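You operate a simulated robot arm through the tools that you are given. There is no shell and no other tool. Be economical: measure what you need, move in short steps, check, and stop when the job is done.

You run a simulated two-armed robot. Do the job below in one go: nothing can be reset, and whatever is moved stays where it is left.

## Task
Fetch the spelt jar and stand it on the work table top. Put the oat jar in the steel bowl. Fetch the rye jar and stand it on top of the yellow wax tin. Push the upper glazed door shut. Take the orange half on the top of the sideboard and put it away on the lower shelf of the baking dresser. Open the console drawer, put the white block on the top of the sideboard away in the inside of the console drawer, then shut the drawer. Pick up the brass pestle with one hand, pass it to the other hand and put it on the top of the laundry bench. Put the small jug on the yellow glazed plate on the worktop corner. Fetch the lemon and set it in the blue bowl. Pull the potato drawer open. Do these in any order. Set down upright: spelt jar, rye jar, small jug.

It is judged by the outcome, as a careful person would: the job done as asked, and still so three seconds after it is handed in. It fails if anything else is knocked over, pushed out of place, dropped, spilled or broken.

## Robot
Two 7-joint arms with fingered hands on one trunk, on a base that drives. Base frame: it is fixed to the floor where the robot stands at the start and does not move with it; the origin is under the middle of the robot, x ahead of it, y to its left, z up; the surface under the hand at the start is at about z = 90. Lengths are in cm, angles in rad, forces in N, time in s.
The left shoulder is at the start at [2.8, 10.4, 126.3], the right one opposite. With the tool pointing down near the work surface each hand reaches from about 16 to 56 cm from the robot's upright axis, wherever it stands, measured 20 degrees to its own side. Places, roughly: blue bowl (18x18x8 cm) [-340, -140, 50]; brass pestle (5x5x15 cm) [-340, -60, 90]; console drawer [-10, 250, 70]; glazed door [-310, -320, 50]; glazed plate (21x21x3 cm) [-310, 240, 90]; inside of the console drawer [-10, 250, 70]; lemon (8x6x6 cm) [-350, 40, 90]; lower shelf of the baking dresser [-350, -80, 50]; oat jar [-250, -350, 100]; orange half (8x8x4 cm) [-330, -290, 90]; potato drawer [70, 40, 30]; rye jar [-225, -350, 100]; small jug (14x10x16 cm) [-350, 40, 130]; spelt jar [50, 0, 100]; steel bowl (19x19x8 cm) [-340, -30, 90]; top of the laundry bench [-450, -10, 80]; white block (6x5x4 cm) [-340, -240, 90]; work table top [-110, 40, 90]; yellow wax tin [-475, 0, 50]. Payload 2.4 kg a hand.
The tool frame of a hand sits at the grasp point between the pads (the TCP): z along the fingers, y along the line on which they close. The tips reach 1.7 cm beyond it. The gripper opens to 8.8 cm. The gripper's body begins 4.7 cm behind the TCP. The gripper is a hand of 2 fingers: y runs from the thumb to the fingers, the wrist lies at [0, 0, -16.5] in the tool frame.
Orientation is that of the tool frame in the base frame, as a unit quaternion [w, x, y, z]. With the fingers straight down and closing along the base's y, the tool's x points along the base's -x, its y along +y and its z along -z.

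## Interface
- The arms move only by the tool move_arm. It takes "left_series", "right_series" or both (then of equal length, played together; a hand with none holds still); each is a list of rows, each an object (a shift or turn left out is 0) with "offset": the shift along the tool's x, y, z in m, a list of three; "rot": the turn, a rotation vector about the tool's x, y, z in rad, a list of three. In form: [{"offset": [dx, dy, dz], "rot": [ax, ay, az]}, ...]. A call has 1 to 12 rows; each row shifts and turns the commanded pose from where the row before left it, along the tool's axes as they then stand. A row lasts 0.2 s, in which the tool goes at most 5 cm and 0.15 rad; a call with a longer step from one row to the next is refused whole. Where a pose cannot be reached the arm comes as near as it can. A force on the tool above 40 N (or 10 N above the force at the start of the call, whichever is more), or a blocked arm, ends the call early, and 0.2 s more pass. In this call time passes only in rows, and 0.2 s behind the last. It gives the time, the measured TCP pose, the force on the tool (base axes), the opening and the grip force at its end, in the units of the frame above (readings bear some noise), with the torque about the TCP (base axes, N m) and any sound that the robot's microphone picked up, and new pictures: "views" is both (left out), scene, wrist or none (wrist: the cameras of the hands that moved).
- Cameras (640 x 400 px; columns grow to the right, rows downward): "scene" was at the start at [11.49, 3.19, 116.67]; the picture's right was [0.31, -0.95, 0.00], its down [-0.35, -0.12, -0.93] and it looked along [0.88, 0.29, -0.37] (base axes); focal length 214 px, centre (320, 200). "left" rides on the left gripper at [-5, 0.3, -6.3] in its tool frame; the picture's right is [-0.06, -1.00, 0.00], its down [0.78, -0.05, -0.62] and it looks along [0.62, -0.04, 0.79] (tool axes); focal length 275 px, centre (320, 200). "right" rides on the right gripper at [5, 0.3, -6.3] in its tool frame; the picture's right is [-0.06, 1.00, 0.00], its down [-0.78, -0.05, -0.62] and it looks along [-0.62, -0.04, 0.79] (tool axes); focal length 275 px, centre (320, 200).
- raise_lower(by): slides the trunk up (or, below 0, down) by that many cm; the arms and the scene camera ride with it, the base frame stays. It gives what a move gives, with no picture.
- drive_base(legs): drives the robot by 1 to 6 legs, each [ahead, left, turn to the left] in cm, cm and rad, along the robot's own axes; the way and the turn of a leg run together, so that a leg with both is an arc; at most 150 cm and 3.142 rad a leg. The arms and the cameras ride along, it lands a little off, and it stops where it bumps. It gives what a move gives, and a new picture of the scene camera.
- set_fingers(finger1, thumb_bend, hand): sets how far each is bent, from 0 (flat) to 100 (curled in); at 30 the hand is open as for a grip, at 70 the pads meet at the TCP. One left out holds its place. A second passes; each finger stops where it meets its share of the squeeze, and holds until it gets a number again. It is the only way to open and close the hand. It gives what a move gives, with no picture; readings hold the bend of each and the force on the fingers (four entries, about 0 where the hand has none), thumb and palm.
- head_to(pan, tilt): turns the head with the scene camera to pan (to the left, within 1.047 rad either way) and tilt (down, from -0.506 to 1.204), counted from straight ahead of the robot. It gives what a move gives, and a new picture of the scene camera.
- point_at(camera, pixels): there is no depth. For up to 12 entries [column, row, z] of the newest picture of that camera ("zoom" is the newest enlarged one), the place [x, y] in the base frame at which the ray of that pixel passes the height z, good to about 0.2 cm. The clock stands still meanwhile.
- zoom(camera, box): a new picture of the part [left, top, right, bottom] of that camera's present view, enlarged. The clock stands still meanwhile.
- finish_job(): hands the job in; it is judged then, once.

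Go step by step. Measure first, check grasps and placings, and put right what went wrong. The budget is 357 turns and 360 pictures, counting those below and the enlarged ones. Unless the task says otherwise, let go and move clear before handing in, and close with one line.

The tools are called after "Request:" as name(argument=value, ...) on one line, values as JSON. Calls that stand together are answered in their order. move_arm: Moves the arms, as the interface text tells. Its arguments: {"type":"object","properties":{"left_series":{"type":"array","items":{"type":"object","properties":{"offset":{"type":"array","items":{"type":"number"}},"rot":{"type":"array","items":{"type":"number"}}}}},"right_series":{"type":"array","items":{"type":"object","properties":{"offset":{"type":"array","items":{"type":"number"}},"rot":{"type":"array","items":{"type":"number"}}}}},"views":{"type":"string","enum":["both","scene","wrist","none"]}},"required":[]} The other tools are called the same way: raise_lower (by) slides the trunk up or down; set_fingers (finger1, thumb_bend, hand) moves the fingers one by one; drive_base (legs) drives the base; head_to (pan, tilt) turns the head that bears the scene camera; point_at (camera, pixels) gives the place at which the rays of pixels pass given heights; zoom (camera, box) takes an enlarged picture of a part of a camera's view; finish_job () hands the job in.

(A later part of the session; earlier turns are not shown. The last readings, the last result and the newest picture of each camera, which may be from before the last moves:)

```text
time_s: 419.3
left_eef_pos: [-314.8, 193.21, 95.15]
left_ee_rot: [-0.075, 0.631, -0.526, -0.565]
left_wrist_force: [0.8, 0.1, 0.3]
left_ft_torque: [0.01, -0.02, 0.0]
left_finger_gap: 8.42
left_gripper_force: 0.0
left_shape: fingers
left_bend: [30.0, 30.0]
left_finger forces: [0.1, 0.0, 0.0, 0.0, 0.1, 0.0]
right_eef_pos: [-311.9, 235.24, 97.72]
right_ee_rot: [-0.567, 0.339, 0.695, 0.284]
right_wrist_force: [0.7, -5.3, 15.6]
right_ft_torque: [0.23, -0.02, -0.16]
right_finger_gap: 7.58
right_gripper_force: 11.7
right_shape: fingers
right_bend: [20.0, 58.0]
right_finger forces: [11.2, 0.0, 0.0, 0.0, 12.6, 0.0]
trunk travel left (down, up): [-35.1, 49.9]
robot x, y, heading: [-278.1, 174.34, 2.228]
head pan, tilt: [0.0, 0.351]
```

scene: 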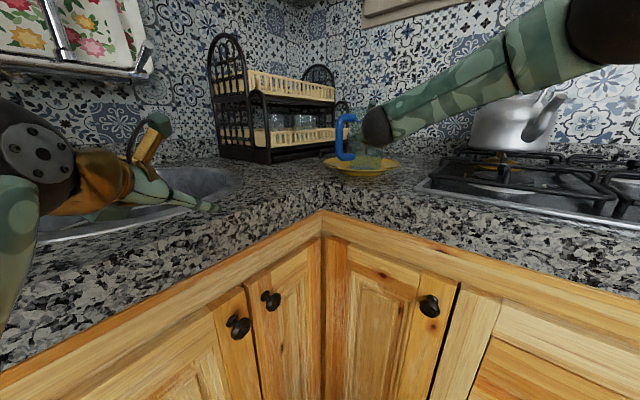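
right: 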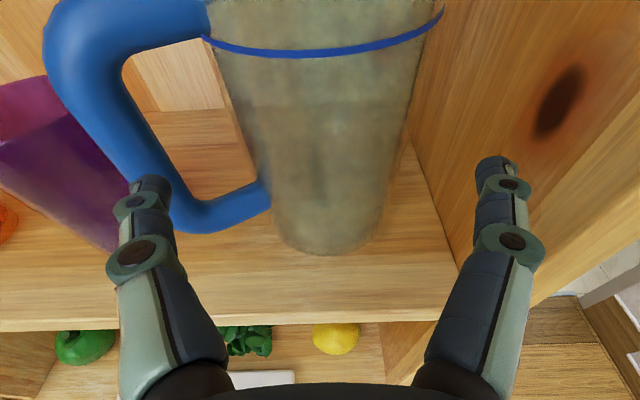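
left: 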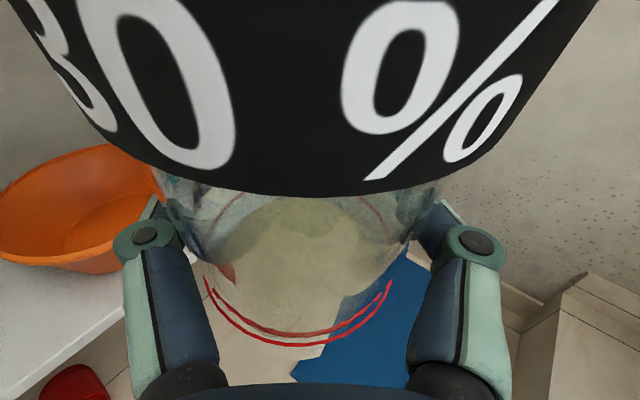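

Firm contact at z 97.7. Ease up slightly and release, then look.

Request:
move_arm(right_series=[{"offset": [0.004, 0, -0.001]}], views="none")

Request:
zoom(camera="scene", box=[280, 90, 430, 200])

```text
time_s: 419.7
left_eef_pos: [-314.84, 193.36, 94.95]
left_ee_rot: [-0.074, 0.632, -0.524, -0.566]
left_wrist_force: [-0.6, 0.2, -1.7]
left_ft_torque: [0.02, 0.0, 0.04]
left_finger_gap: 8.45
left_gripper_force: 0.1
left_shape: fingers
left_bend: [30.0, 30.0]
left_finger forces: [0.1, 0.0, 0.1, 0.0, 0.0, 0.0]
right_eef_pos: [-311.95, 235.27, 97.68]
right_ee_rot: [-0.565, 0.34, 0.697, 0.282]
right_wrist_force: [0.5, -5.0, 5.0]
right_ft_torque: [0.04, -0.01, -0.01]
right_finger_gap: 7.49
right_gripper_force: 11.6
right_shape: fingers
right_bend: [20.0, 58.0]
right_finger forces: [9.8, 0.0, 0.0, 0.0, 12.6, 0.0]
trunk travel left (down, up): [-35.1, 49.9]
robot x, y, heading: [-278.02, 174.07, 2.232]
head pan, tilt: [0.0, 0.351]
```

```text
3.64 times, centred on (355, 145) of scene
```

zoom: 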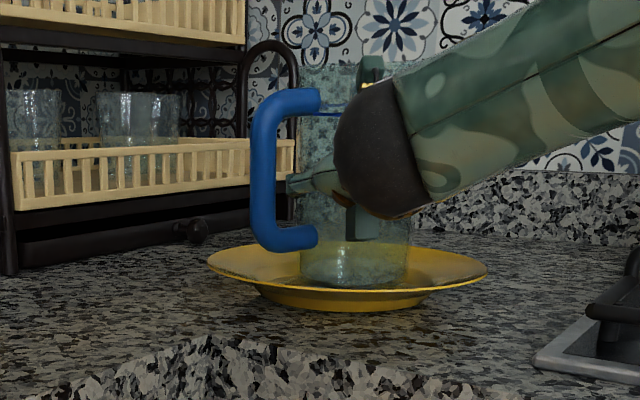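

Jug sits upright in the plate. Open asymmetrically (thumb only a bit, it's inside the loop).

Request:
set_fingers(hand="right", finger1=12, thumb_bend=39)

Request:
move_arm(right_series=[{"offset": [0, 0, -0.01]}, {"offset": [0, 0, -0.02]}, {"offset": [0, 0, -0.03]}, {"offset": [0, 0, -0.03]}, {"offset": [0, 0, -0.04]}], views="scene")

```text
time_s: 420.7
left_eef_pos: [-314.9, 193.53, 95.03]
left_ee_rot: [-0.074, 0.632, -0.526, -0.565]
left_wrist_force: [0.0, -0.3, -0.7]
left_ft_torque: [0.0, 0.0, -0.03]
left_finger_gap: 8.43
left_gripper_force: 0.1
left_shape: fingers
left_bend: [30.0, 30.0]
left_finger forces: [0.0, 0.1, 0.0, 0.1, 0.1, 0.0]
right_eef_pos: [-311.91, 235.43, 97.79]
right_ee_rot: [-0.566, 0.34, 0.696, 0.283]
right_wrist_force: [0.8, 1.0, 0.3]
right_ft_torque: [0.02, -0.01, 0.01]
right_finger_gap: 8.69
right_gripper_force: 0.1
right_shape: fingers
right_bend: [12.0, 39.0]
right_finger forces: [0.0, 0.0, 0.0, 0.0, 0.0, 0.0]
trunk travel left (down, up): [-35.1, 49.9]
robot x, y, heading: [-278.13, 174.0, 2.23]
head pan, tilt: [0.0, 0.351]
```

```text
time_s: 421.9
left_eef_pos: [-314.81, 193.51, 94.96]
left_ee_rot: [-0.073, 0.631, -0.527, -0.564]
left_wrist_force: [0.6, 0.0, -0.3]
left_ft_torque: [-0.01, 0.02, 0.01]
left_finger_gap: 8.43
left_gripper_force: 0.0
left_shape: fingers
left_bend: [30.0, 30.0]
left_finger forces: [0.1, 0.0, 0.0, 0.0, 0.0, 0.0]
right_eef_pos: [-304.07, 225.26, 100.56]
right_ee_rot: [-0.565, 0.34, 0.696, 0.283]
right_wrist_force: [0.7, -1.0, -0.4]
right_ft_torque: [0.02, -0.01, 0.03]
right_finger_gap: 8.67
right_gripper_force: 0.1
right_shape: fingers
right_bend: [12.0, 39.0]
right_finger forces: [0.0, 0.1, 0.1, 0.0, 0.0, 0.0]
trunk travel left (down, up): [-35.1, 49.9]
robot x, y, heading: [-277.58, 174.42, 2.227]
head pan, tilt: [0.0, 0.351]
```

scene: 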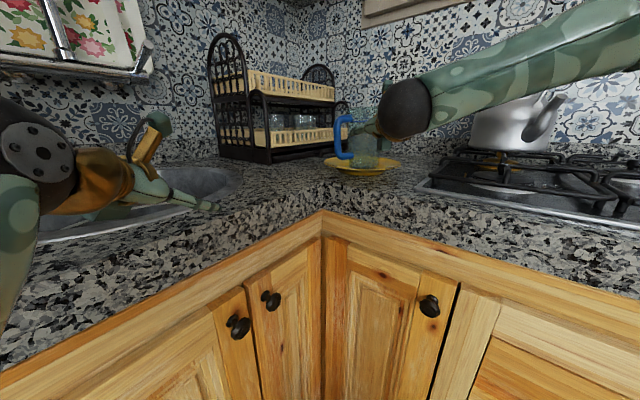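

Jug is on the plate. Back away and return to the cabinet for the lemon.

Request:
drive_base(legs=[[-42, 0, 0], [0, 0, 0.914], [0, 114, 0]])

Request:
set_fingers(hand="right", finger1=20, thumb_bend=20)

Request:
move_arm(right_series=[{"offset": [0, 0, -0.01], "rot": [0, -0.12, 0]}, {"offset": [0, 0, -0.01], "rot": [0, -0.12, 0]}, {"rot": [0, -0.12, 0]}, {"rot": [0, -0.12, 0]}, {"rot": [0, -0.12, 0]}], views="wrist")

```text
time_s: 432.2
left_eef_pos: [-291.13, 10.87, 95.08]
left_ee_rot: [0.18, 0.798, -0.198, -0.54]
left_wrist_force: [0.0, 0.0, 0.7]
left_ft_torque: [-0.03, 0.01, 0.0]
left_finger_gap: 8.43
left_gripper_force: 0.0
left_shape: fingers
left_bend: [30.0, 30.0]
left_finger forces: [0.0, 0.1, 0.1, 0.1, 0.0, 0.0]
right_eef_pos: [-309.54, 39.03, 100.35]
right_ee_rot: [-0.632, 0.001, 0.775, 0.007]
right_wrist_force: [0.7, -0.2, 0.6]
right_ft_torque: [0.0, 0.03, 0.03]
right_finger_gap: 8.7
right_gripper_force: 0.0
right_shape: fingers
right_bend: [12.0, 39.0]
right_finger forces: [0.0, 0.0, 0.1, 0.1, 0.0, 0.1]
trunk travel left (down, up): [-35.1, 49.9]
robot x, y, heading: [-252.99, 28.52, 3.13]
head pan, tilt: [0.0, 0.351]
```

scene: 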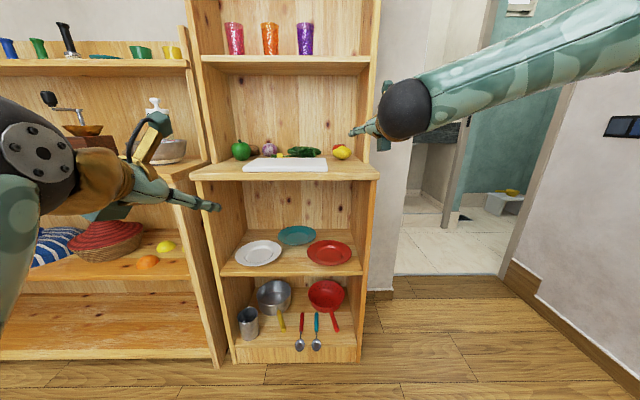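

```text
time_s: 433.2
left_eef_pos: [-291.17, 10.83, 95.02]
left_ee_rot: [0.18, 0.798, -0.197, -0.54]
left_wrist_force: [-0.8, -0.1, 0.7]
left_ft_torque: [0.0, 0.04, -0.01]
left_finger_gap: 8.42
left_gripper_force: 0.0
left_shape: fingers
left_bend: [30.0, 30.0]
left_finger forces: [0.0, 0.0, 0.1, 0.0, 0.0, 0.0]
right_eef_pos: [-309.57, 38.87, 100.39]
right_ee_rot: [-0.632, 0.002, 0.775, 0.008]
right_wrist_force: [-1.1, -0.3, 0.8]
right_ft_torque: [-0.02, -0.02, -0.02]
right_finger_gap: 9.79
right_gripper_force: 0.1
right_shape: fingers
right_bend: [20.0, 20.0]
right_finger forces: [0.1, 0.1, 0.1, 0.0, 0.0, 0.1]
trunk travel left (down, up): [-35.1, 49.9]
robot x, y, heading: [-252.95, 27.84, 3.132]
head pan, tilt: [0.0, 0.351]
```

```text
time_s: 434.4
left_eef_pos: [-291.12, 10.84, 94.89]
left_ee_rot: [0.181, 0.798, -0.198, -0.54]
left_wrist_force: [0.0, 0.6, 0.4]
left_ft_torque: [-0.02, 0.04, -0.02]
left_finger_gap: 8.38
left_gripper_force: 0.0
left_shape: fingers
left_bend: [30.0, 30.0]
left_finger forces: [0.0, 0.1, 0.0, 0.0, 0.0, 0.0]
right_eef_pos: [-306.3, 38.55, 99.88]
right_ee_rot: [-0.378, 0.005, 0.926, 0.006]
right_wrist_force: [0.2, 0.4, -0.1]
right_ft_torque: [0.0, -0.01, -0.04]
right_finger_gap: 9.79
right_gripper_force: 0.1
right_shape: fingers
right_bend: [20.0, 20.0]
right_finger forces: [0.1, 0.0, 0.1, 0.0, 0.1, 0.0]
right hand out of reach, approached as far as the arm can: row 5
trunk travel left (down, up): [-35.1, 49.9]
robot x, y, heading: [-253.03, 28.14, 3.13]
head pan, tilt: [0.0, 0.351]
```

right: 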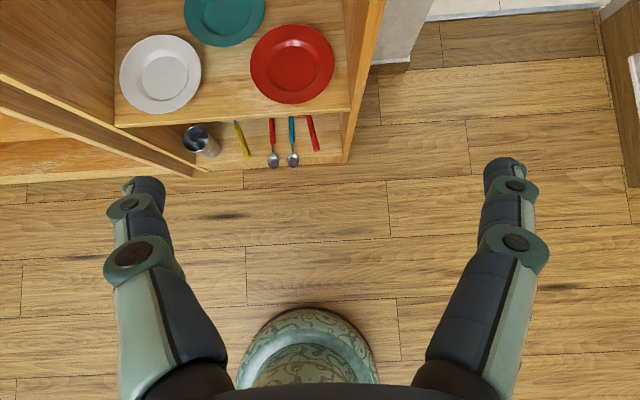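

Pitch is 45°. Drive in so the hand is just above the lemon.

Request:
drive_base(legs=[[35, 0.7, 0.01]])

Request:
zoom(camera="right", box=[0, 0, 640, 400])

```text
time_s: 436.6
left_eef_pos: [-325.72, 9.87, 94.92]
left_ee_rot: [0.184, 0.799, -0.193, -0.538]
left_wrist_force: [-0.2, -0.5, -0.4]
left_ft_torque: [-0.01, 0.01, 0.02]
left_finger_gap: 8.43
left_gripper_force: 0.0
left_shape: fingers
left_bend: [30.0, 30.0]
left_finger forces: [0.1, 0.1, 0.0, 0.1, 0.0, 0.0]
right_eef_pos: [-341.19, 37.41, 99.89]
right_ee_rot: [-0.377, -0.001, 0.926, 0.004]
right_wrist_force: [0.1, -0.2, 0.1]
right_ft_torque: [0.0, -0.01, -0.04]
right_finger_gap: 9.79
right_gripper_force: 0.0
right_shape: fingers
right_bend: [20.0, 20.0]
right_finger forces: [0.1, 0.1, 0.1, 0.0, 0.0, 0.0]
trunk travel left (down, up): [-35.1, 49.9]
robot x, y, heading: [-287.96, 27.5, -3.144]
head pan, tilt: [0.0, 0.351]
```

scene: 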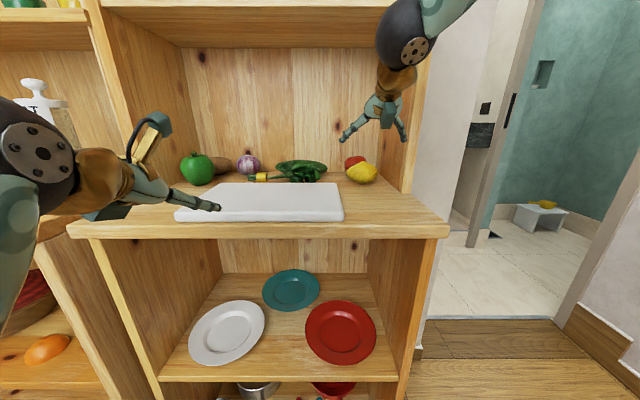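

```text
1.00 times, centred on (320, 200) of right (not enlarged: the box is as wide or as high as the picture)
```

zoom: 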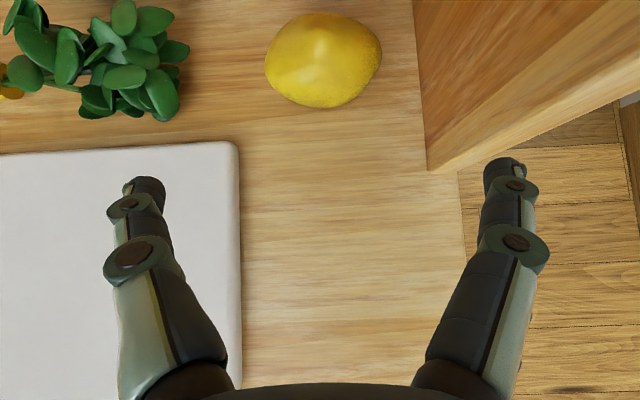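

Request:
point_at(camera="zoom", pixels=[[323, 62, 90.5], [265, 65, 90.5], [382, 55, 90.5], [325, 108, 88.5]])

Request:
set_fingers(hand="right", finger1=22, thumb_bend=22)

```text
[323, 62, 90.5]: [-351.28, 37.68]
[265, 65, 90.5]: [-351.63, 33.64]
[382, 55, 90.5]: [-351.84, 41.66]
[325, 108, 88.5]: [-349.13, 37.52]
```

```text
time_s: 437.6
left_eef_pos: [-325.61, 9.74, 95.04]
left_ee_rot: [0.184, 0.799, -0.193, -0.539]
left_wrist_force: [-0.2, 0.4, -0.4]
left_ft_torque: [0.06, 0.02, 0.01]
left_finger_gap: 8.41
left_gripper_force: 0.1
left_shape: fingers
left_bend: [30.0, 30.0]
left_finger forces: [0.1, 0.0, 0.1, 0.0, 0.0, 0.1]
right_eef_pos: [-341.2, 37.44, 99.99]
right_ee_rot: [-0.377, 0.0, 0.926, 0.004]
right_wrist_force: [0.1, -0.7, -1.0]
right_ft_torque: [-0.04, -0.01, 0.0]
right_finger_gap: 9.56
right_gripper_force: 0.1
right_shape: fingers
right_bend: [22.0, 22.0]
right_finger forces: [0.1, 0.0, 0.0, 0.0, 0.0, 0.0]
trunk travel left (down, up): [-35.1, 49.9]
robot x, y, heading: [-287.84, 27.72, -3.143]
head pan, tilt: [0.0, 0.351]
```

Request:
move_arm(right_series=[{"offset": [0.003, 0.0005, 0.0345]}, {"offset": [0.003, 0.0005, 0.0345]}, {"offset": [0.003, 0.0005, 0.0345]}, {"offset": [0.003, 0.0005, 0.0335]}], views="none")

Request:
set_fingers(hand="right", finger1=70, thumb_bend=70)

Request:
raise_lower(by=4)

Request:
zoom(camera="right", box=[0, 0, 640, 400])

```text
time_s: 438.6
left_eef_pos: [-325.66, 9.94, 95.08]
left_ee_rot: [0.183, 0.799, -0.194, -0.539]
left_wrist_force: [-0.5, 0.3, -0.2]
left_ft_torque: [-0.02, 0.0, 0.04]
left_finger_gap: 8.42
left_gripper_force: 0.1
left_shape: fingers
left_bend: [30.0, 30.0]
left_finger forces: [0.0, 0.1, 0.1, 0.0, 0.1, 0.1]
right_eef_pos: [-346.99, 37.19, 89.13]
right_ee_rot: [-0.38, 0.0, 0.925, 0.004]
right_wrist_force: [-0.1, 0.5, 2.0]
right_ft_torque: [-0.12, -0.01, -0.02]
right_finger_gap: 9.6
right_gripper_force: 1.5
right_shape: fingers
right_bend: [22.0, 21.0]
right_finger forces: [0.3, 0.0, 0.1, 0.0, 1.9, 0.0]
right hand out of reach, approached as far as the arm can: row 1, 2, 3, 4
trunk travel left (down, up): [-35.1, 49.9]
robot x, y, heading: [-287.73, 27.33, -3.136]
head pan, tilt: [0.0, 0.351]
```

```text
time_s: 439.6
left_eef_pos: [-325.74, 9.85, 95.01]
left_ee_rot: [0.184, 0.799, -0.194, -0.538]
left_wrist_force: [0.2, -0.3, 0.1]
left_ft_torque: [-0.01, 0.0, -0.03]
left_finger_gap: 8.39
left_gripper_force: 0.1
left_shape: fingers
left_bend: [30.0, 30.0]
left_finger forces: [0.0, 0.0, 0.0, 0.0, 0.1, 0.1]
right_eef_pos: [-347.35, 37.01, 89.55]
right_ee_rot: [-0.384, -0.001, 0.924, 0.001]
right_wrist_force: [-2.5, 0.2, 5.0]
right_ft_torque: [-0.04, 0.06, 0.02]
right_finger_gap: 0.01
right_gripper_force: 3.0
right_shape: fingers
right_bend: [70.0, 70.0]
right_finger forces: [0.2, 0.0, 0.1, 0.0, 5.1, 0.0]
trunk travel left (down, up): [-35.1, 49.9]
robot x, y, heading: [-287.97, 27.66, -3.141]
head pan, tilt: [0.0, 0.351]
stopped (right hand): the force on the tool passed its limit at 41 N (the readings are from after the stop); the commanded pose is now the measured one
```

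```text
time_s: 440.6
left_eef_pos: [-325.49, 8.03, 98.76]
left_ee_rot: [0.233, 0.787, -0.239, -0.519]
left_wrist_force: [0.8, 0.4, -0.9]
left_ft_torque: [-0.01, -0.03, 0.01]
left_finger_gap: 8.41
left_gripper_force: 0.0
left_shape: fingers
left_bend: [30.0, 30.0]
left_finger forces: [0.1, 0.0, 0.0, 0.1, 0.0, 0.0]
right_eef_pos: [-347.14, 37.01, 93.44]
right_ee_rot: [-0.385, 0.001, 0.923, 0.003]
right_wrist_force: [-0.6, 1.2, -0.9]
right_ft_torque: [0.04, -0.01, 0.0]
right_finger_gap: 0.0
right_gripper_force: 0.0
right_shape: fingers
right_bend: [70.0, 70.0]
right_finger forces: [0.0, 0.1, 0.0, 0.0, 0.1, 0.1]
trunk travel left (down, up): [-39.2, 45.8]
robot x, y, heading: [-287.86, 27.5, -3.141]
head pan, tilt: [0.0, 0.351]
stopped: the arm was blocked; the commanded pose is now the measured one
```

```text
1.00 times, centred on (320, 200) of right (not enlarged: the box is as wide or as high as the picture)
```

zoom: 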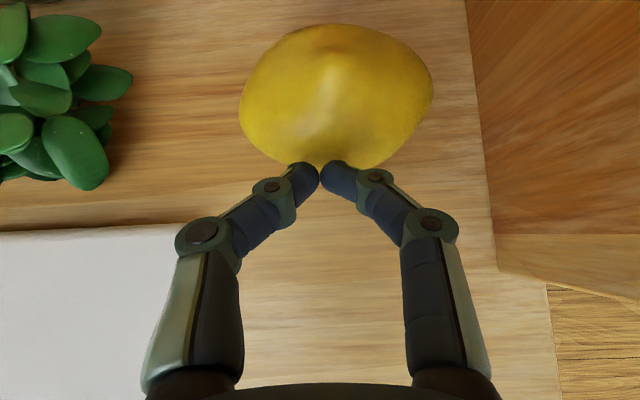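

The reach fell short in front of the lemon. Reopen, drive 5 cm closer, lower and close.

Request:
set_fingers(hand="right", finger1=22, thumb_bend=22)

Request:
drive_base(legs=[[4.8, -0.4, 0]])

Request:
raise_lower(by=-2.3)

Request:
set_fingers(hand="right", finger1=70, thumb_bend=70)

```text
time_s: 441.6
left_eef_pos: [-325.57, 8.08, 98.76]
left_ee_rot: [0.233, 0.786, -0.238, -0.52]
left_wrist_force: [-0.8, -0.5, 0.0]
left_ft_torque: [0.0, 0.03, 0.04]
left_finger_gap: 8.4
left_gripper_force: 0.1
left_shape: fingers
left_bend: [30.0, 30.0]
left_finger forces: [0.1, 0.0, 0.0, 0.0, 0.1, 0.1]
right_eef_pos: [-347.06, 37.03, 93.45]
right_ee_rot: [-0.385, 0.002, 0.923, 0.002]
right_wrist_force: [0.1, 0.0, -0.3]
right_ft_torque: [0.04, 0.02, 0.0]
right_finger_gap: 9.46
right_gripper_force: 0.1
right_shape: fingers
right_bend: [22.0, 22.0]
right_finger forces: [0.1, 0.0, 0.1, 0.0, 0.0, 0.1]
trunk travel left (down, up): [-39.2, 45.8]
robot x, y, heading: [-288.17, 27.59, -3.143]
head pan, tilt: [0.0, 0.351]
```

```text
time_s: 442.5
left_eef_pos: [-330.41, 8.48, 98.67]
left_ee_rot: [0.232, 0.787, -0.238, -0.52]
left_wrist_force: [0.2, 0.6, -0.7]
left_ft_torque: [-0.01, 0.0, 0.01]
left_finger_gap: 8.45
left_gripper_force: 0.0
left_shape: fingers
left_bend: [30.0, 30.0]
left_finger forces: [0.0, 0.0, 0.0, 0.0, 0.0, 0.0]
right_eef_pos: [-352.03, 37.46, 93.42]
right_ee_rot: [-0.385, 0.001, 0.923, 0.002]
right_wrist_force: [-0.5, -1.0, 0.2]
right_ft_torque: [0.02, 0.02, 0.02]
right_finger_gap: 9.49
right_gripper_force: 0.0
right_shape: fingers
right_bend: [22.0, 22.0]
right_finger forces: [0.0, 0.0, 0.0, 0.1, 0.1, 0.0]
trunk travel left (down, up): [-39.2, 45.8]
robot x, y, heading: [-292.94, 28.22, -3.144]
head pan, tilt: [0.0, 0.351]
```

scene: 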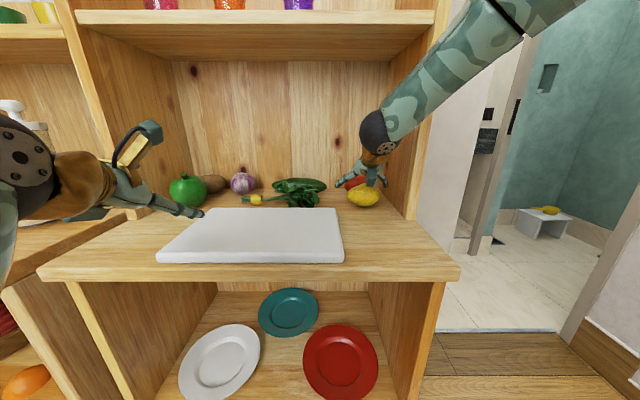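

```text
time_s: 443.2
left_eef_pos: [-330.23, 7.21, 96.29]
left_ee_rot: [0.261, 0.778, -0.266, -0.506]
left_wrist_force: [0.0, -0.1, 0.7]
left_ft_torque: [-0.04, -0.01, 0.02]
left_finger_gap: 8.43
left_gripper_force: 0.1
left_shape: fingers
left_bend: [30.0, 30.0]
left_finger forces: [0.0, 0.0, 0.0, 0.0, 0.1, 0.0]
right_eef_pos: [-351.84, 37.44, 91.11]
right_ee_rot: [-0.386, 0.0, 0.922, 0.002]
right_wrist_force: [0.8, 0.1, -0.2]
right_ft_torque: [0.0, 0.02, 0.02]
right_finger_gap: 9.49
right_gripper_force: 0.0
right_shape: fingers
right_bend: [22.0, 22.0]
right_finger forces: [0.1, 0.1, 0.0, 0.0, 0.1, 0.1]
trunk travel left (down, up): [-36.9, 48.1]
robot x, y, heading: [-292.62, 27.97, -3.137]
head pan, tilt: [0.0, 0.351]
```

```text
time_s: 444.2
left_eef_pos: [-330.2, 7.37, 96.39]
left_ee_rot: [0.262, 0.777, -0.265, -0.508]
left_wrist_force: [0.0, -0.1, 0.0]
left_ft_torque: [0.01, -0.01, -0.04]
left_finger_gap: 8.45
left_gripper_force: 0.0
left_shape: fingers
left_bend: [30.0, 30.0]
left_finger forces: [0.0, 0.0, 0.1, 0.1, 0.0, 0.0]
right_eef_pos: [-351.92, 37.43, 91.02]
right_ee_rot: [-0.386, 0.001, 0.922, 0.002]
right_wrist_force: [-0.5, -1.2, 1.7]
right_ft_torque: [0.05, 0.01, -0.01]
right_finger_gap: 5.94
right_gripper_force: 22.1
right_shape: fingers
right_bend: [48.0, 58.0]
right_finger forces: [21.4, 0.0, 0.0, 0.0, 22.1, 0.0]
trunk travel left (down, up): [-36.9, 48.1]
robot x, y, heading: [-292.61, 27.87, -3.144]
head pan, tilt: [0.0, 0.351]
```

Lemon held (22 N). Lift, back out, and drive to the blue bowl on the dresser's lower shelf.

Request:
raise_lower(by=6)

Request:
drive_base(legs=[[-42, 0, 0], [0, 100, 0], [0, 77, 0]])

Request:
head_to(pan=-0.15, tilt=0.55)

```text
time_s: 445.2
left_eef_pos: [-330.27, 6.75, 102.53]
left_ee_rot: [0.277, 0.772, -0.277, -0.501]
left_wrist_force: [0.7, 0.7, -0.7]
left_ft_torque: [0.01, 0.01, 0.01]
left_finger_gap: 8.41
left_gripper_force: 0.1
left_shape: fingers
left_bend: [30.0, 30.0]
left_finger forces: [0.1, 0.1, 0.0, 0.0, 0.0, 0.0]
right_eef_pos: [-351.8, 37.51, 97.08]
right_ee_rot: [-0.388, 0.002, 0.922, 0.002]
right_wrist_force: [-1.1, -0.8, -0.6]
right_ft_torque: [0.04, 0.0, -0.01]
right_finger_gap: 5.9
right_gripper_force: 21.4
right_shape: fingers
right_bend: [48.0, 58.0]
right_finger forces: [21.6, 0.0, 0.0, 0.1, 21.5, 0.1]
trunk travel left (down, up): [-42.9, 42.1]
robot x, y, heading: [-292.59, 27.78, -3.14]
head pan, tilt: [0.0, 0.351]
```

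```text
time_s: 456.3
left_eef_pos: [-289.34, -171.21, 102.92]
left_ee_rot: [0.277, 0.77, -0.273, -0.506]
left_wrist_force: [-0.1, 0.1, -0.5]
left_ft_torque: [0.0, 0.01, 0.02]
left_finger_gap: 8.4
left_gripper_force: 0.1
left_shape: fingers
left_bend: [30.0, 30.0]
left_finger forces: [0.0, 0.1, 0.0, 0.2, 0.0, 0.1]
right_eef_pos: [-310.73, -140.37, 97.1]
right_ee_rot: [-0.388, 0.001, 0.922, 0.002]
right_wrist_force: [0.4, -0.7, -1.7]
right_ft_torque: [0.02, -0.01, 0.0]
right_finger_gap: 5.9
right_gripper_force: 21.9
right_shape: fingers
right_bend: [48.0, 58.0]
right_finger forces: [21.7, 0.1, 0.0, 0.0, 21.4, 0.0]
trunk travel left (down, up): [-42.9, 42.1]
robot x, y, heading: [-251.77, -149.95, -3.136]
head pan, tilt: [0.0, 0.351]
```

scene: 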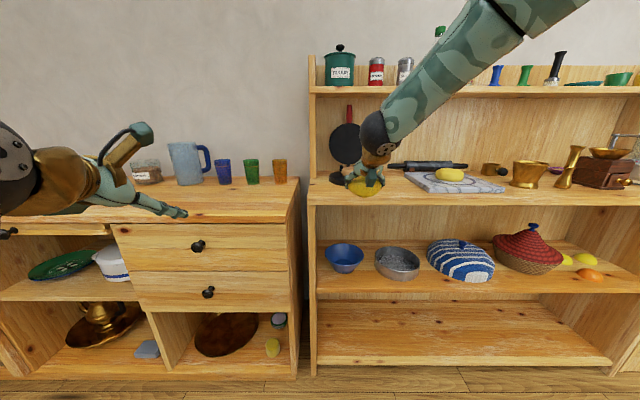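

```text
time_s: 457.0
left_eef_pos: [-289.42, -171.2, 102.99]
left_ee_rot: [0.279, 0.769, -0.274, -0.505]
left_wrist_force: [0.3, -0.5, -0.4]
left_ft_torque: [-0.01, -0.01, 0.01]
left_finger_gap: 8.44
left_gripper_force: 0.0
left_shape: fingers
left_bend: [30.0, 30.0]
left_finger forces: [0.0, 0.1, 0.0, 0.0, 0.0, 0.0]
right_eef_pos: [-310.86, -140.38, 96.99]
right_ee_rot: [-0.388, 0.002, 0.922, 0.002]
right_wrist_force: [-0.7, 0.2, -1.0]
right_ft_torque: [-0.01, 0.01, 0.0]
right_finger_gap: 5.92
right_gripper_force: 21.9
right_shape: fingers
right_bend: [48.0, 58.0]
right_finger forces: [21.6, 0.0, 0.0, 0.0, 21.3, 0.0]
trunk travel left (down, up): [-42.9, 42.1]
robot x, y, heading: [-251.67, -149.83, -3.134]
head pan, tilt: [-0.15, 0.55]
```

scene: 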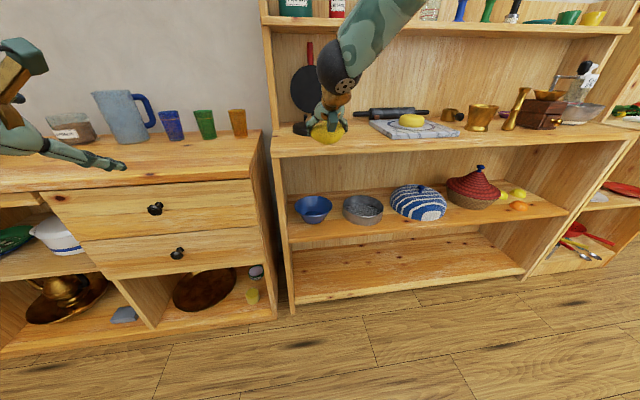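

Request:
point_at(camera="scene", pixels=[[313, 203, 55], [313, 203, 60], [294, 203, 57], [332, 202, 57], [314, 223, 48], [314, 223, 52], [320, 240, 48], [320, 240, 52]])

Request:
raise_lower(by=-24)

Request:
zoom(camera="scene", box=[240, 90, 420, 230])

```text
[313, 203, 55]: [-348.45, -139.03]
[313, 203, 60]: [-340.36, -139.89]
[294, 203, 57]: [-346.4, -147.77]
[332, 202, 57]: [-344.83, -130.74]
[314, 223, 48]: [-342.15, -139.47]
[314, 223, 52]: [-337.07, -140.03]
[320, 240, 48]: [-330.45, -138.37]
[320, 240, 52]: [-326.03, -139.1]
```

```text
time_s: 459.5
left_eef_pos: [-289.91, -171.49, 75.33]
left_ee_rot: [0.27, 0.792, -0.299, -0.459]
left_wrist_force: [0.3, -0.1, 1.0]
left_ft_torque: [-0.02, -0.01, -0.01]
left_finger_gap: 8.43
left_gripper_force: 0.1
left_shape: fingers
left_bend: [30.0, 30.0]
left_finger forces: [0.0, 0.0, 0.0, 0.1, 0.1, 0.0]
right_eef_pos: [-310.69, -140.33, 73.04]
right_ee_rot: [-0.388, 0.0, 0.921, 0.0]
right_wrist_force: [-0.7, -0.2, -1.5]
right_ft_torque: [0.0, 0.02, -0.01]
right_finger_gap: 5.91
right_gripper_force: 20.9
right_shape: fingers
right_bend: [48.0, 58.0]
right_finger forces: [21.5, 0.0, 0.1, 0.1, 21.0, 0.0]
trunk travel left (down, up): [-18.9, 66.1]
robot x, y, heading: [-251.78, -149.51, -3.139]
head pan, tilt: [-0.15, 0.55]
```

```text
2.86 times, centred on (330, 160) of scene
```

zoom: 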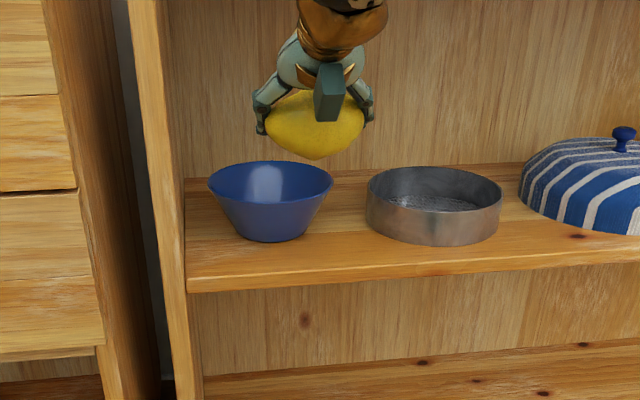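

Request:
point_at(camera="zoom", pixels=[[271, 178, 55], [271, 178, 60], [208, 180, 57], [333, 177, 57], [272, 241, 48], [272, 241, 52], [300, 283, 48], [300, 283, 52]])

```text
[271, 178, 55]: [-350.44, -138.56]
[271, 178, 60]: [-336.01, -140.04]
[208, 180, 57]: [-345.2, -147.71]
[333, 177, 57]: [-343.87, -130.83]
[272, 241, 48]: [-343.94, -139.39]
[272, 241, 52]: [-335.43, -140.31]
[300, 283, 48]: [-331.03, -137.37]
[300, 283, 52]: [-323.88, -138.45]
```

Bowl centre ≈[-345.8,-139.2], rim z≈57.5. Lower the trunk to TCP 61.5 and drive in over the bowl.

Request:
raise_lower(by=-11.5)

Request:
drive_base(legs=[[20, -1, 0]])

```text
time_s: 461.0
left_eef_pos: [-290.22, -171.73, 61.29]
left_ee_rot: [0.26, 0.812, -0.315, -0.416]
left_wrist_force: [0.1, -0.3, 0.6]
left_ft_torque: [-0.01, 0.03, -0.02]
left_finger_gap: 8.41
left_gripper_force: 0.0
left_shape: fingers
left_bend: [30.0, 30.0]
left_finger forces: [0.0, 0.0, 0.0, 0.1, 0.1, 0.0]
right_eef_pos: [-310.7, -140.44, 62.74]
right_ee_rot: [-0.391, 0.001, 0.921, 0.001]
right_wrist_force: [-0.3, -0.6, -1.3]
right_ft_torque: [-0.03, 0.0, 0.02]
right_finger_gap: 5.9
right_gripper_force: 21.0
right_shape: fingers
right_bend: [48.0, 58.0]
right_finger forces: [21.2, 0.0, 0.0, 0.0, 20.9, 0.0]
trunk travel left (down, up): [-7.4, 77.6]
robot x, y, heading: [-251.83, -150.11, -3.142]
head pan, tilt: [-0.15, 0.55]
```

```text
time_s: 462.6
left_eef_pos: [-310.1, -170.71, 61.01]
left_ee_rot: [0.259, 0.813, -0.315, -0.415]
left_wrist_force: [1.1, -0.2, -0.4]
left_ft_torque: [0.0, 0.01, -0.01]
left_finger_gap: 8.42
left_gripper_force: 0.1
left_shape: fingers
left_bend: [30.0, 30.0]
left_finger forces: [0.0, 0.0, 0.0, 0.0, 0.1, 0.0]
right_eef_pos: [-330.87, -139.52, 62.85]
right_ee_rot: [-0.392, 0.0, 0.92, -0.001]
right_wrist_force: [0.0, 0.2, -1.4]
right_ft_torque: [0.0, 0.01, -0.03]
right_finger_gap: 5.9
right_gripper_force: 20.6
right_shape: fingers
right_bend: [48.0, 58.0]
right_finger forces: [21.4, 0.1, 0.1, 0.1, 21.0, 0.0]
trunk travel left (down, up): [-7.4, 77.6]
robot x, y, heading: [-271.99, -149.05, -3.14]
head pan, tilt: [-0.15, 0.55]
```

scene: 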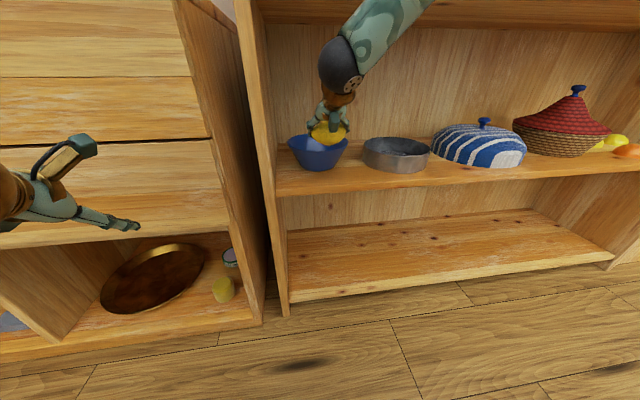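

The left hand would meet the sideboard front; pull it back first, then go the remaining 14.5 cm.

Request:
move_arm(left_series=[{"offset": [0.0134, 0.0106, -0.03]}, {"offset": [0.0134, 0.0106, -0.03]}, {"offset": [0.0134, 0.0106, -0.03]}, {"offset": [0.0134, 0.0106, -0.03]}, {"offset": [0.0134, 0.0106, -0.03]}], views="none")

```text
time_s: 463.4
left_eef_pos: [-310.07, -170.7, 63.24]
left_ee_rot: [0.194, 0.796, -0.267, -0.507]
left_wrist_force: [-0.8, -0.5, 0.5]
left_ft_torque: [-0.01, 0.01, -0.02]
left_finger_gap: 8.42
left_gripper_force: 0.0
left_shape: fingers
left_bend: [30.0, 30.0]
left_finger forces: [0.0, 0.1, 0.0, 0.1, 0.0, 0.1]
left hand out of reach, approached as far as the arm can: row 1, 2, 3, 4
right_eef_pos: [-330.87, -139.55, 63.75]
right_ee_rot: [-0.394, 0.0, 0.919, 0.0]
right_wrist_force: [-0.4, 0.3, -1.7]
right_ft_torque: [-0.01, -0.02, 0.0]
right_finger_gap: 5.89
right_gripper_force: 20.8
right_shape: fingers
right_bend: [48.0, 58.0]
right_finger forces: [21.2, 0.0, 0.0, 0.0, 21.0, 0.0]
trunk travel left (down, up): [-7.4, 77.6]
robot x, y, heading: [-271.54, -148.96, -3.137]
head pan, tilt: [-0.15, 0.55]
stopped in row 4 (left hand): the arm was blocked; the commanded pose is now the measured one
```

The left arm can't retract there. Instead back off, turn left 0.4 rad and approach the bowl diagonally so the left hand stays clear.

Request:
drive_base(legs=[[-25, 0, 0], [0, 0, 0.4], [0, -38.2, 0], [16, 0, 0]])

```text
time_s: 469.5
left_eef_pos: [-302.56, -155.29, 62.12]
left_ee_rot: [0.286, 0.842, -0.104, -0.446]
left_wrist_force: [-0.1, 0.5, 0.2]
left_ft_torque: [0.04, 0.01, -0.01]
left_finger_gap: 8.43
left_gripper_force: 0.1
left_shape: fingers
left_bend: [30.0, 30.0]
left_finger forces: [0.0, 0.0, 0.0, 0.0, 0.0, 0.0]
right_eef_pos: [-334.53, -135.19, 63.39]
right_ee_rot: [-0.385, -0.186, 0.9, -0.079]
right_wrist_force: [-0.5, -0.6, -0.6]
right_ft_torque: [0.0, 0.02, 0.03]
right_finger_gap: 5.88
right_gripper_force: 21.5
right_shape: fingers
right_bend: [48.0, 58.0]
right_finger forces: [21.0, 0.0, 0.0, 0.0, 20.8, 0.1]
trunk travel left (down, up): [-7.4, 77.6]
robot x, y, heading: [-276.64, -120.0, -2.73]
head pan, tilt: [-0.15, 0.55]
```

scene: 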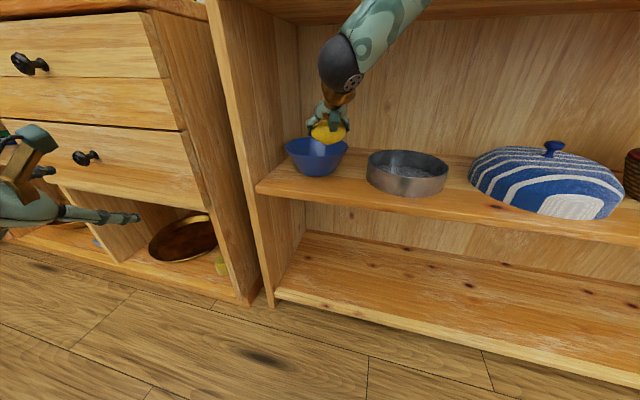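

Request:
drive_base(legs=[[11.7, -0.7, 0]])

Request:
raise_lower(by=-6)

Request:
zoom(camera="scene", box=[230, 40, 430, 210])

```text
time_s: 470.5
left_eef_pos: [-306.32, -155.81, 62.92]
left_ee_rot: [0.281, 0.834, -0.114, -0.46]
left_wrist_force: [0.4, -0.3, -0.2]
left_ft_torque: [0.0, -0.03, -0.01]
left_finger_gap: 8.44
left_gripper_force: 0.0
left_shape: fingers
left_bend: [30.0, 30.0]
left_finger forces: [0.0, 0.1, 0.0, 0.0, 0.1, 0.0]
right_eef_pos: [-336.73, -136.04, 63.03]
right_ee_rot: [-0.378, -0.191, 0.903, -0.077]
right_wrist_force: [-0.5, 0.4, -1.5]
right_ft_torque: [-0.02, 0.01, 0.01]
right_finger_gap: 5.89
right_gripper_force: 21.1
right_shape: fingers
right_bend: [48.0, 58.0]
right_finger forces: [21.2, 0.0, 0.1, 0.0, 20.8, 0.0]
trunk travel left (down, up): [-7.4, 77.6]
robot x, y, heading: [-280.67, -121.51, -2.74]
head pan, tilt: [-0.15, 0.55]
stopped in leg 1: the robot was blocked; the commanded pose is now the measured one
```

scene: 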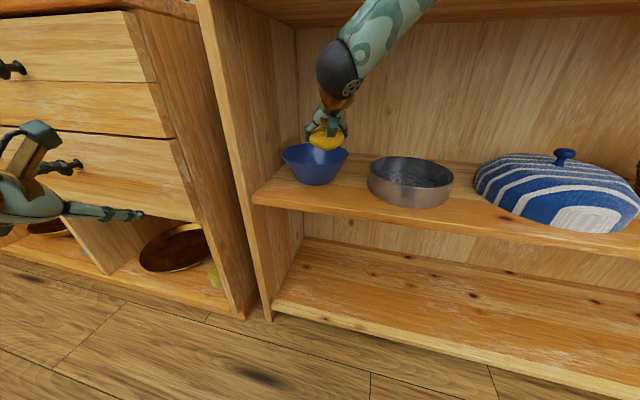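

```text
time_s: 471.7
left_eef_pos: [-306.97, -155.26, 61.43]
left_ee_rot: [0.275, 0.838, -0.12, -0.456]
left_wrist_force: [-0.1, -0.4, -1.0]
left_ft_torque: [0.01, 0.03, 0.01]
left_finger_gap: 8.41
left_gripper_force: 0.0
left_shape: fingers
left_bend: [30.0, 30.0]
left_finger forces: [0.0, 0.1, 0.1, 0.0, 0.0, 0.0]
right_eef_pos: [-336.89, -135.6, 63.88]
right_ee_rot: [-0.394, -0.187, 0.896, -0.079]
right_wrist_force: [0.2, 0.0, -1.6]
right_ft_torque: [-0.03, 0.01, -0.02]
right_finger_gap: 5.87
right_gripper_force: 20.9
right_shape: fingers
right_bend: [48.0, 58.0]
right_finger forces: [21.2, 0.0, 0.1, 0.0, 20.8, 0.1]
trunk travel left (down, up): [-5.9, 79.1]
robot x, y, heading: [-280.42, -121.95, -2.741]
head pan, tilt: [-0.15, 0.55]
stopped: the arm was blocked; the commanded pose is now the measured one
```

```text
2.35 times, centred on (330, 125) of scene
```

zoom: 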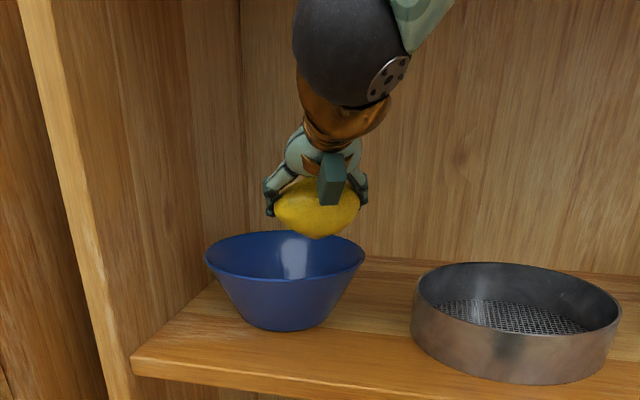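

The forearm meets the upper shelf edge at this steep pitch. Back off, flatten the hand to ~25°, and retry.

Request:
drive_base(legs=[[-8, 0, 0]])

Request:
move_arm(right_series=[{"rot": [0, 0.12, 0]}, {"rot": [0, 0.12, 0]}, {"rot": [0, 0.12, 0]}, {"rot": [0, 0.06, 0]}], views="scene")

```text
time_s: 472.7
left_eef_pos: [-299.69, -152.09, 60.75]
left_ee_rot: [0.271, 0.842, -0.121, -0.45]
left_wrist_force: [0.6, 0.3, 0.4]
left_ft_torque: [-0.01, -0.03, 0.01]
left_finger_gap: 8.42
left_gripper_force: 0.0
left_shape: fingers
left_bend: [30.0, 30.0]
left_finger forces: [0.1, 0.1, 0.0, 0.0, 0.0, 0.0]
right_eef_pos: [-329.92, -132.6, 63.62]
right_ee_rot: [-0.395, -0.186, 0.896, -0.079]
right_wrist_force: [0.3, 0.8, -1.0]
right_ft_torque: [-0.02, 0.01, 0.03]
right_finger_gap: 5.85
right_gripper_force: 20.8
right_shape: fingers
right_bend: [48.0, 58.0]
right_finger forces: [21.2, 0.0, 0.0, 0.0, 20.8, 0.1]
trunk travel left (down, up): [-5.9, 79.1]
robot x, y, heading: [-273.46, -118.68, -2.74]
head pan, tilt: [-0.15, 0.55]
```

scene: 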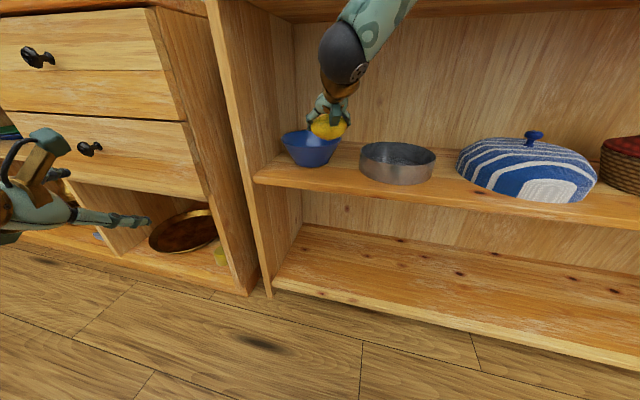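

```text
time_s: 473.7
left_eef_pos: [-299.66, -151.76, 60.64]
left_ee_rot: [0.267, 0.843, -0.123, -0.45]
left_wrist_force: [0.1, 0.2, 0.1]
left_ft_torque: [-0.02, 0.02, 0.0]
left_finger_gap: 8.41
left_gripper_force: 0.0
left_shape: fingers
left_bend: [30.0, 30.0]
left_finger forces: [0.0, 0.0, 0.0, 0.1, 0.0, 0.0]
right_eef_pos: [-329.99, -132.6, 63.52]
right_ee_rot: [-0.573, -0.165, 0.794, -0.117]
right_wrist_force: [0.1, -0.5, -0.7]
right_ft_torque: [-0.03, -0.03, 0.01]
right_finger_gap: 5.83
right_gripper_force: 20.7
right_shape: fingers
right_bend: [48.0, 58.0]
right_finger forces: [20.9, 0.0, 0.0, 0.1, 20.3, 0.0]
trunk travel left (down, up): [-5.9, 79.1]
robot x, y, heading: [-273.09, -118.53, -2.737]
head pan, tilt: [-0.15, 0.55]
```

scene: 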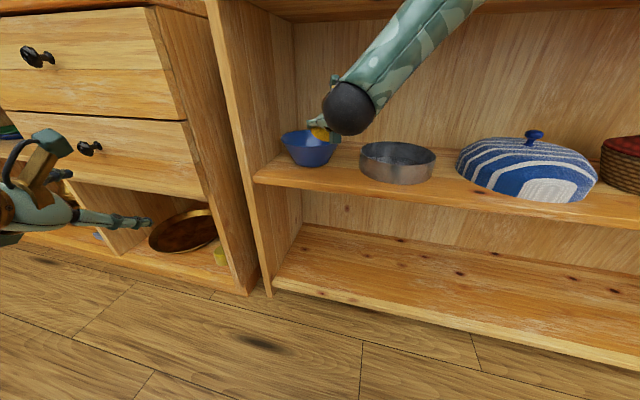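

Request:
drive_base(legs=[[16.8, 0, 0]])

Request:
zoom(camera="right", box=[0, 0, 640, 400])

```text
time_s: 475.1
left_eef_pos: [-311.15, -154.3, 53.76]
left_ee_rot: [0.203, 0.892, -0.152, -0.375]
left_wrist_force: [-0.6, -0.7, 0.5]
left_ft_torque: [-0.01, -0.02, 0.0]
left_finger_gap: 8.4
left_gripper_force: 0.0
left_shape: fingers
left_bend: [30.0, 30.0]
left_finger forces: [0.0, 0.0, 0.0, 0.1, 0.0, 0.0]
right_eef_pos: [-342.07, -136.26, 56.96]
right_ee_rot: [-0.513, -0.176, 0.834, -0.105]
right_wrist_force: [0.2, 0.7, -0.5]
right_ft_torque: [0.01, 0.03, -0.02]
right_finger_gap: 5.78
right_gripper_force: 20.3
right_shape: fingers
right_bend: [50.0, 59.0]
right_finger forces: [21.4, 0.0, 0.0, 0.0, 20.2, 0.1]
trunk travel left (down, up): [-5.9, 79.1]
robot x, y, heading: [-284.88, -123.24, -2.775]
head pan, tilt: [-0.15, 0.55]
stopped in leg 1: the robot was blocked; the commanded pose is now the measured one
```

scene: 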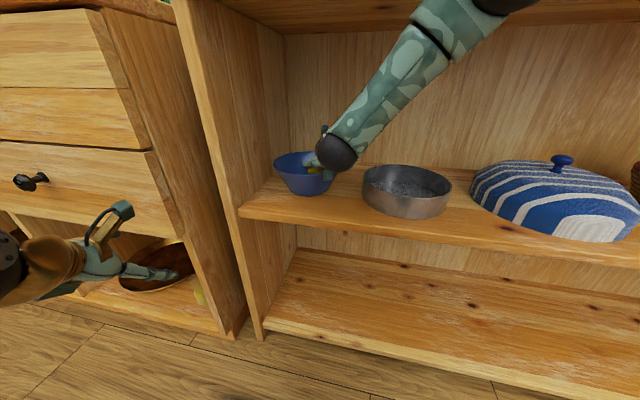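

```text
1.00 times, centred on (320, 200) of right (not enlarged: the box is as wide or as high as the picture)
```

zoom: 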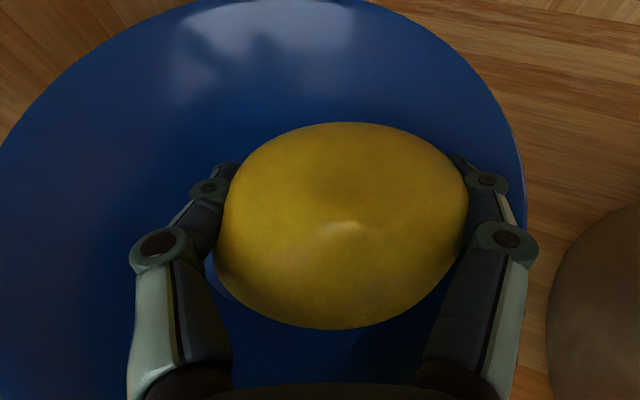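

The hand has come down over the bowl with the lemon inside it. Open only the left (thumb) finger, away from the rim, to release.

Request:
set_fingers(hand="right", thumb_bend=25)

Request:
zoom(camera="right", box=[0, 0, 640, 400])

```text
time_s: 476.3
left_eef_pos: [-310.93, -153.92, 51.83]
left_ee_rot: [0.188, 0.903, -0.153, -0.356]
left_wrist_force: [-0.2, -0.3, 0.4]
left_ft_torque: [0.0, -0.05, -0.01]
left_finger_gap: 8.41
left_gripper_force: 0.1
left_shape: fingers
left_bend: [30.0, 30.0]
left_finger forces: [0.1, 0.1, 0.1, 0.0, 0.0, 0.0]
right_eef_pos: [-342.39, -136.77, 54.97]
right_ee_rot: [-0.5, -0.176, 0.842, -0.103]
right_wrist_force: [-0.7, -0.4, 0.6]
right_ft_torque: [0.09, -0.05, 0.0]
right_finger_gap: 6.81
right_gripper_force: 9.3
right_shape: fingers
right_bend: [56.0, 22.0]
right_finger forces: [8.4, 0.0, 0.0, 0.0, 8.4, 1.8]
trunk travel left (down, up): [-5.9, 79.1]
robot x, y, heading: [-284.79, -123.46, -2.78]
head pan, tilt: [-0.15, 0.55]
stopped (right hand): the arm was blocked; the commanded pose is now the measured one
```

```text
1.00 times, centred on (320, 200) of right (not enlarged: the box is as wide or as high as the picture)
```

zoom: 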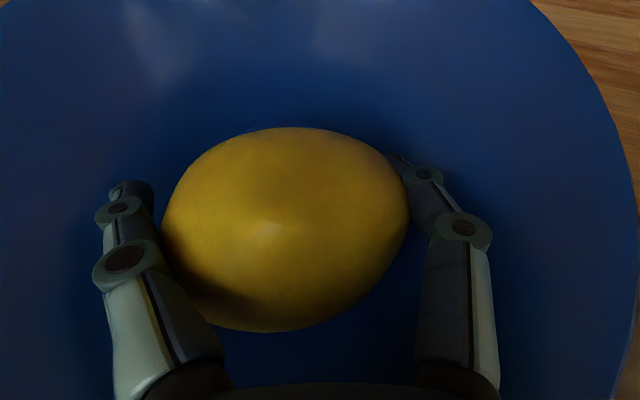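

Lemon is down in the bowl. Open the right finger too, then rise.

Request:
set_fingers(hand="right", finger1=30, thumb_bend=25)

Request:
raise_lower(by=6)

Request:
zoom(camera="right", box=[0, 0, 640, 400])

```text
time_s: 477.5
left_eef_pos: [-310.77, -153.71, 50.9]
left_ee_rot: [0.178, 0.908, -0.158, -0.346]
left_wrist_force: [-0.5, 0.6, 0.1]
left_ft_torque: [0.0, 0.01, 0.02]
left_finger_gap: 8.41
left_gripper_force: 0.0
left_shape: fingers
left_bend: [30.0, 30.0]
left_finger forces: [0.0, 0.0, 0.1, 0.0, 0.0, 0.0]
right_eef_pos: [-342.59, -137.04, 54.33]
right_ee_rot: [-0.496, -0.177, 0.844, -0.104]
right_wrist_force: [-1.8, -0.2, 2.5]
right_ft_torque: [0.12, -0.13, -0.01]
right_finger_gap: 8.73
right_gripper_force: 2.5
right_shape: fingers
right_bend: [30.0, 25.0]
right_finger forces: [1.5, 0.0, 0.0, 0.0, 0.1, 3.2]
trunk travel left (down, up): [-5.9, 79.1]
robot x, y, heading: [-284.41, -123.35, -2.771]
head pan, tilt: [-0.15, 0.55]
stopped (right hand): the arm was blocked; the commanded pose is now the measured one
```

```text
time_s: 478.5
left_eef_pos: [-310.03, -155.5, 55.3]
left_ee_rot: [0.185, 0.909, -0.145, -0.345]
left_wrist_force: [-0.3, 0.0, 0.6]
left_ft_torque: [-0.02, 0.04, -0.02]
left_finger_gap: 8.43
left_gripper_force: 0.1
left_shape: fingers
left_bend: [30.0, 30.0]
left_finger forces: [0.0, 0.0, 0.0, 0.0, 0.1, 0.1]
right_eef_pos: [-341.56, -138.84, 56.81]
right_ee_rot: [-0.481, -0.189, 0.849, -0.107]
right_wrist_force: [-0.2, -0.1, -0.9]
right_ft_torque: [-0.02, -0.01, 0.01]
right_finger_gap: 8.76
right_gripper_force: 0.1
right_shape: fingers
right_bend: [30.0, 25.0]
right_finger forces: [0.0, 0.0, 0.0, 0.1, 0.1, 0.1]
trunk travel left (down, up): [-11.9, 73.1]
robot x, y, heading: [-284.36, -123.95, -2.748]
head pan, tilt: [-0.15, 0.55]
```

```text
1.00 times, centred on (320, 200) of right (not enlarged: the box is as wide or as high as the picture)
```

zoom: 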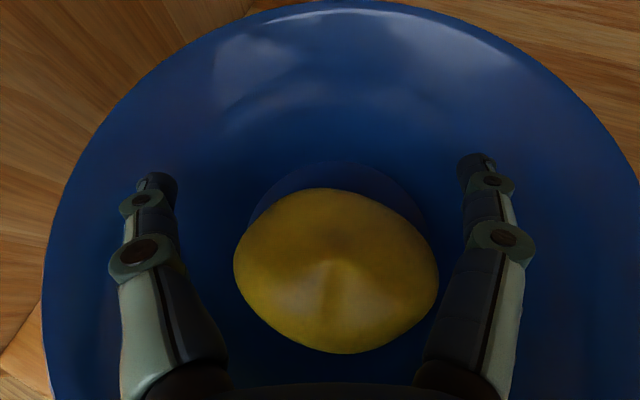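

Lemon rests in the bowl. Lift the fingers above the rim.

Request:
raise_lower(by=5)

```text
time_s: 479.4
left_eef_pos: [-311.42, -155.05, 59.8]
left_ee_rot: [0.179, 0.91, -0.149, -0.343]
left_wrist_force: [0.1, 0.1, -0.7]
left_ft_torque: [-0.01, 0.02, 0.0]
left_finger_gap: 8.39
left_gripper_force: 0.0
left_shape: fingers
left_bend: [30.0, 30.0]
left_finger forces: [0.1, 0.0, 0.0, 0.0, 0.0, 0.0]
right_eef_pos: [-340.75, -138.4, 59.0]
right_ee_rot: [-0.455, -0.193, 0.863, -0.103]
right_wrist_force: [0.0, 0.6, 0.5]
right_ft_torque: [0.04, -0.02, 0.02]
right_finger_gap: 8.76
right_gripper_force: 0.1
right_shape: fingers
right_bend: [30.0, 25.0]
right_finger forces: [0.0, 0.0, 0.0, 0.0, 0.1, 0.0]
trunk travel left (down, up): [-16.9, 68.1]
robot x, y, heading: [-284.8, -123.63, -2.763]
head pan, tilt: [-0.15, 0.55]
```

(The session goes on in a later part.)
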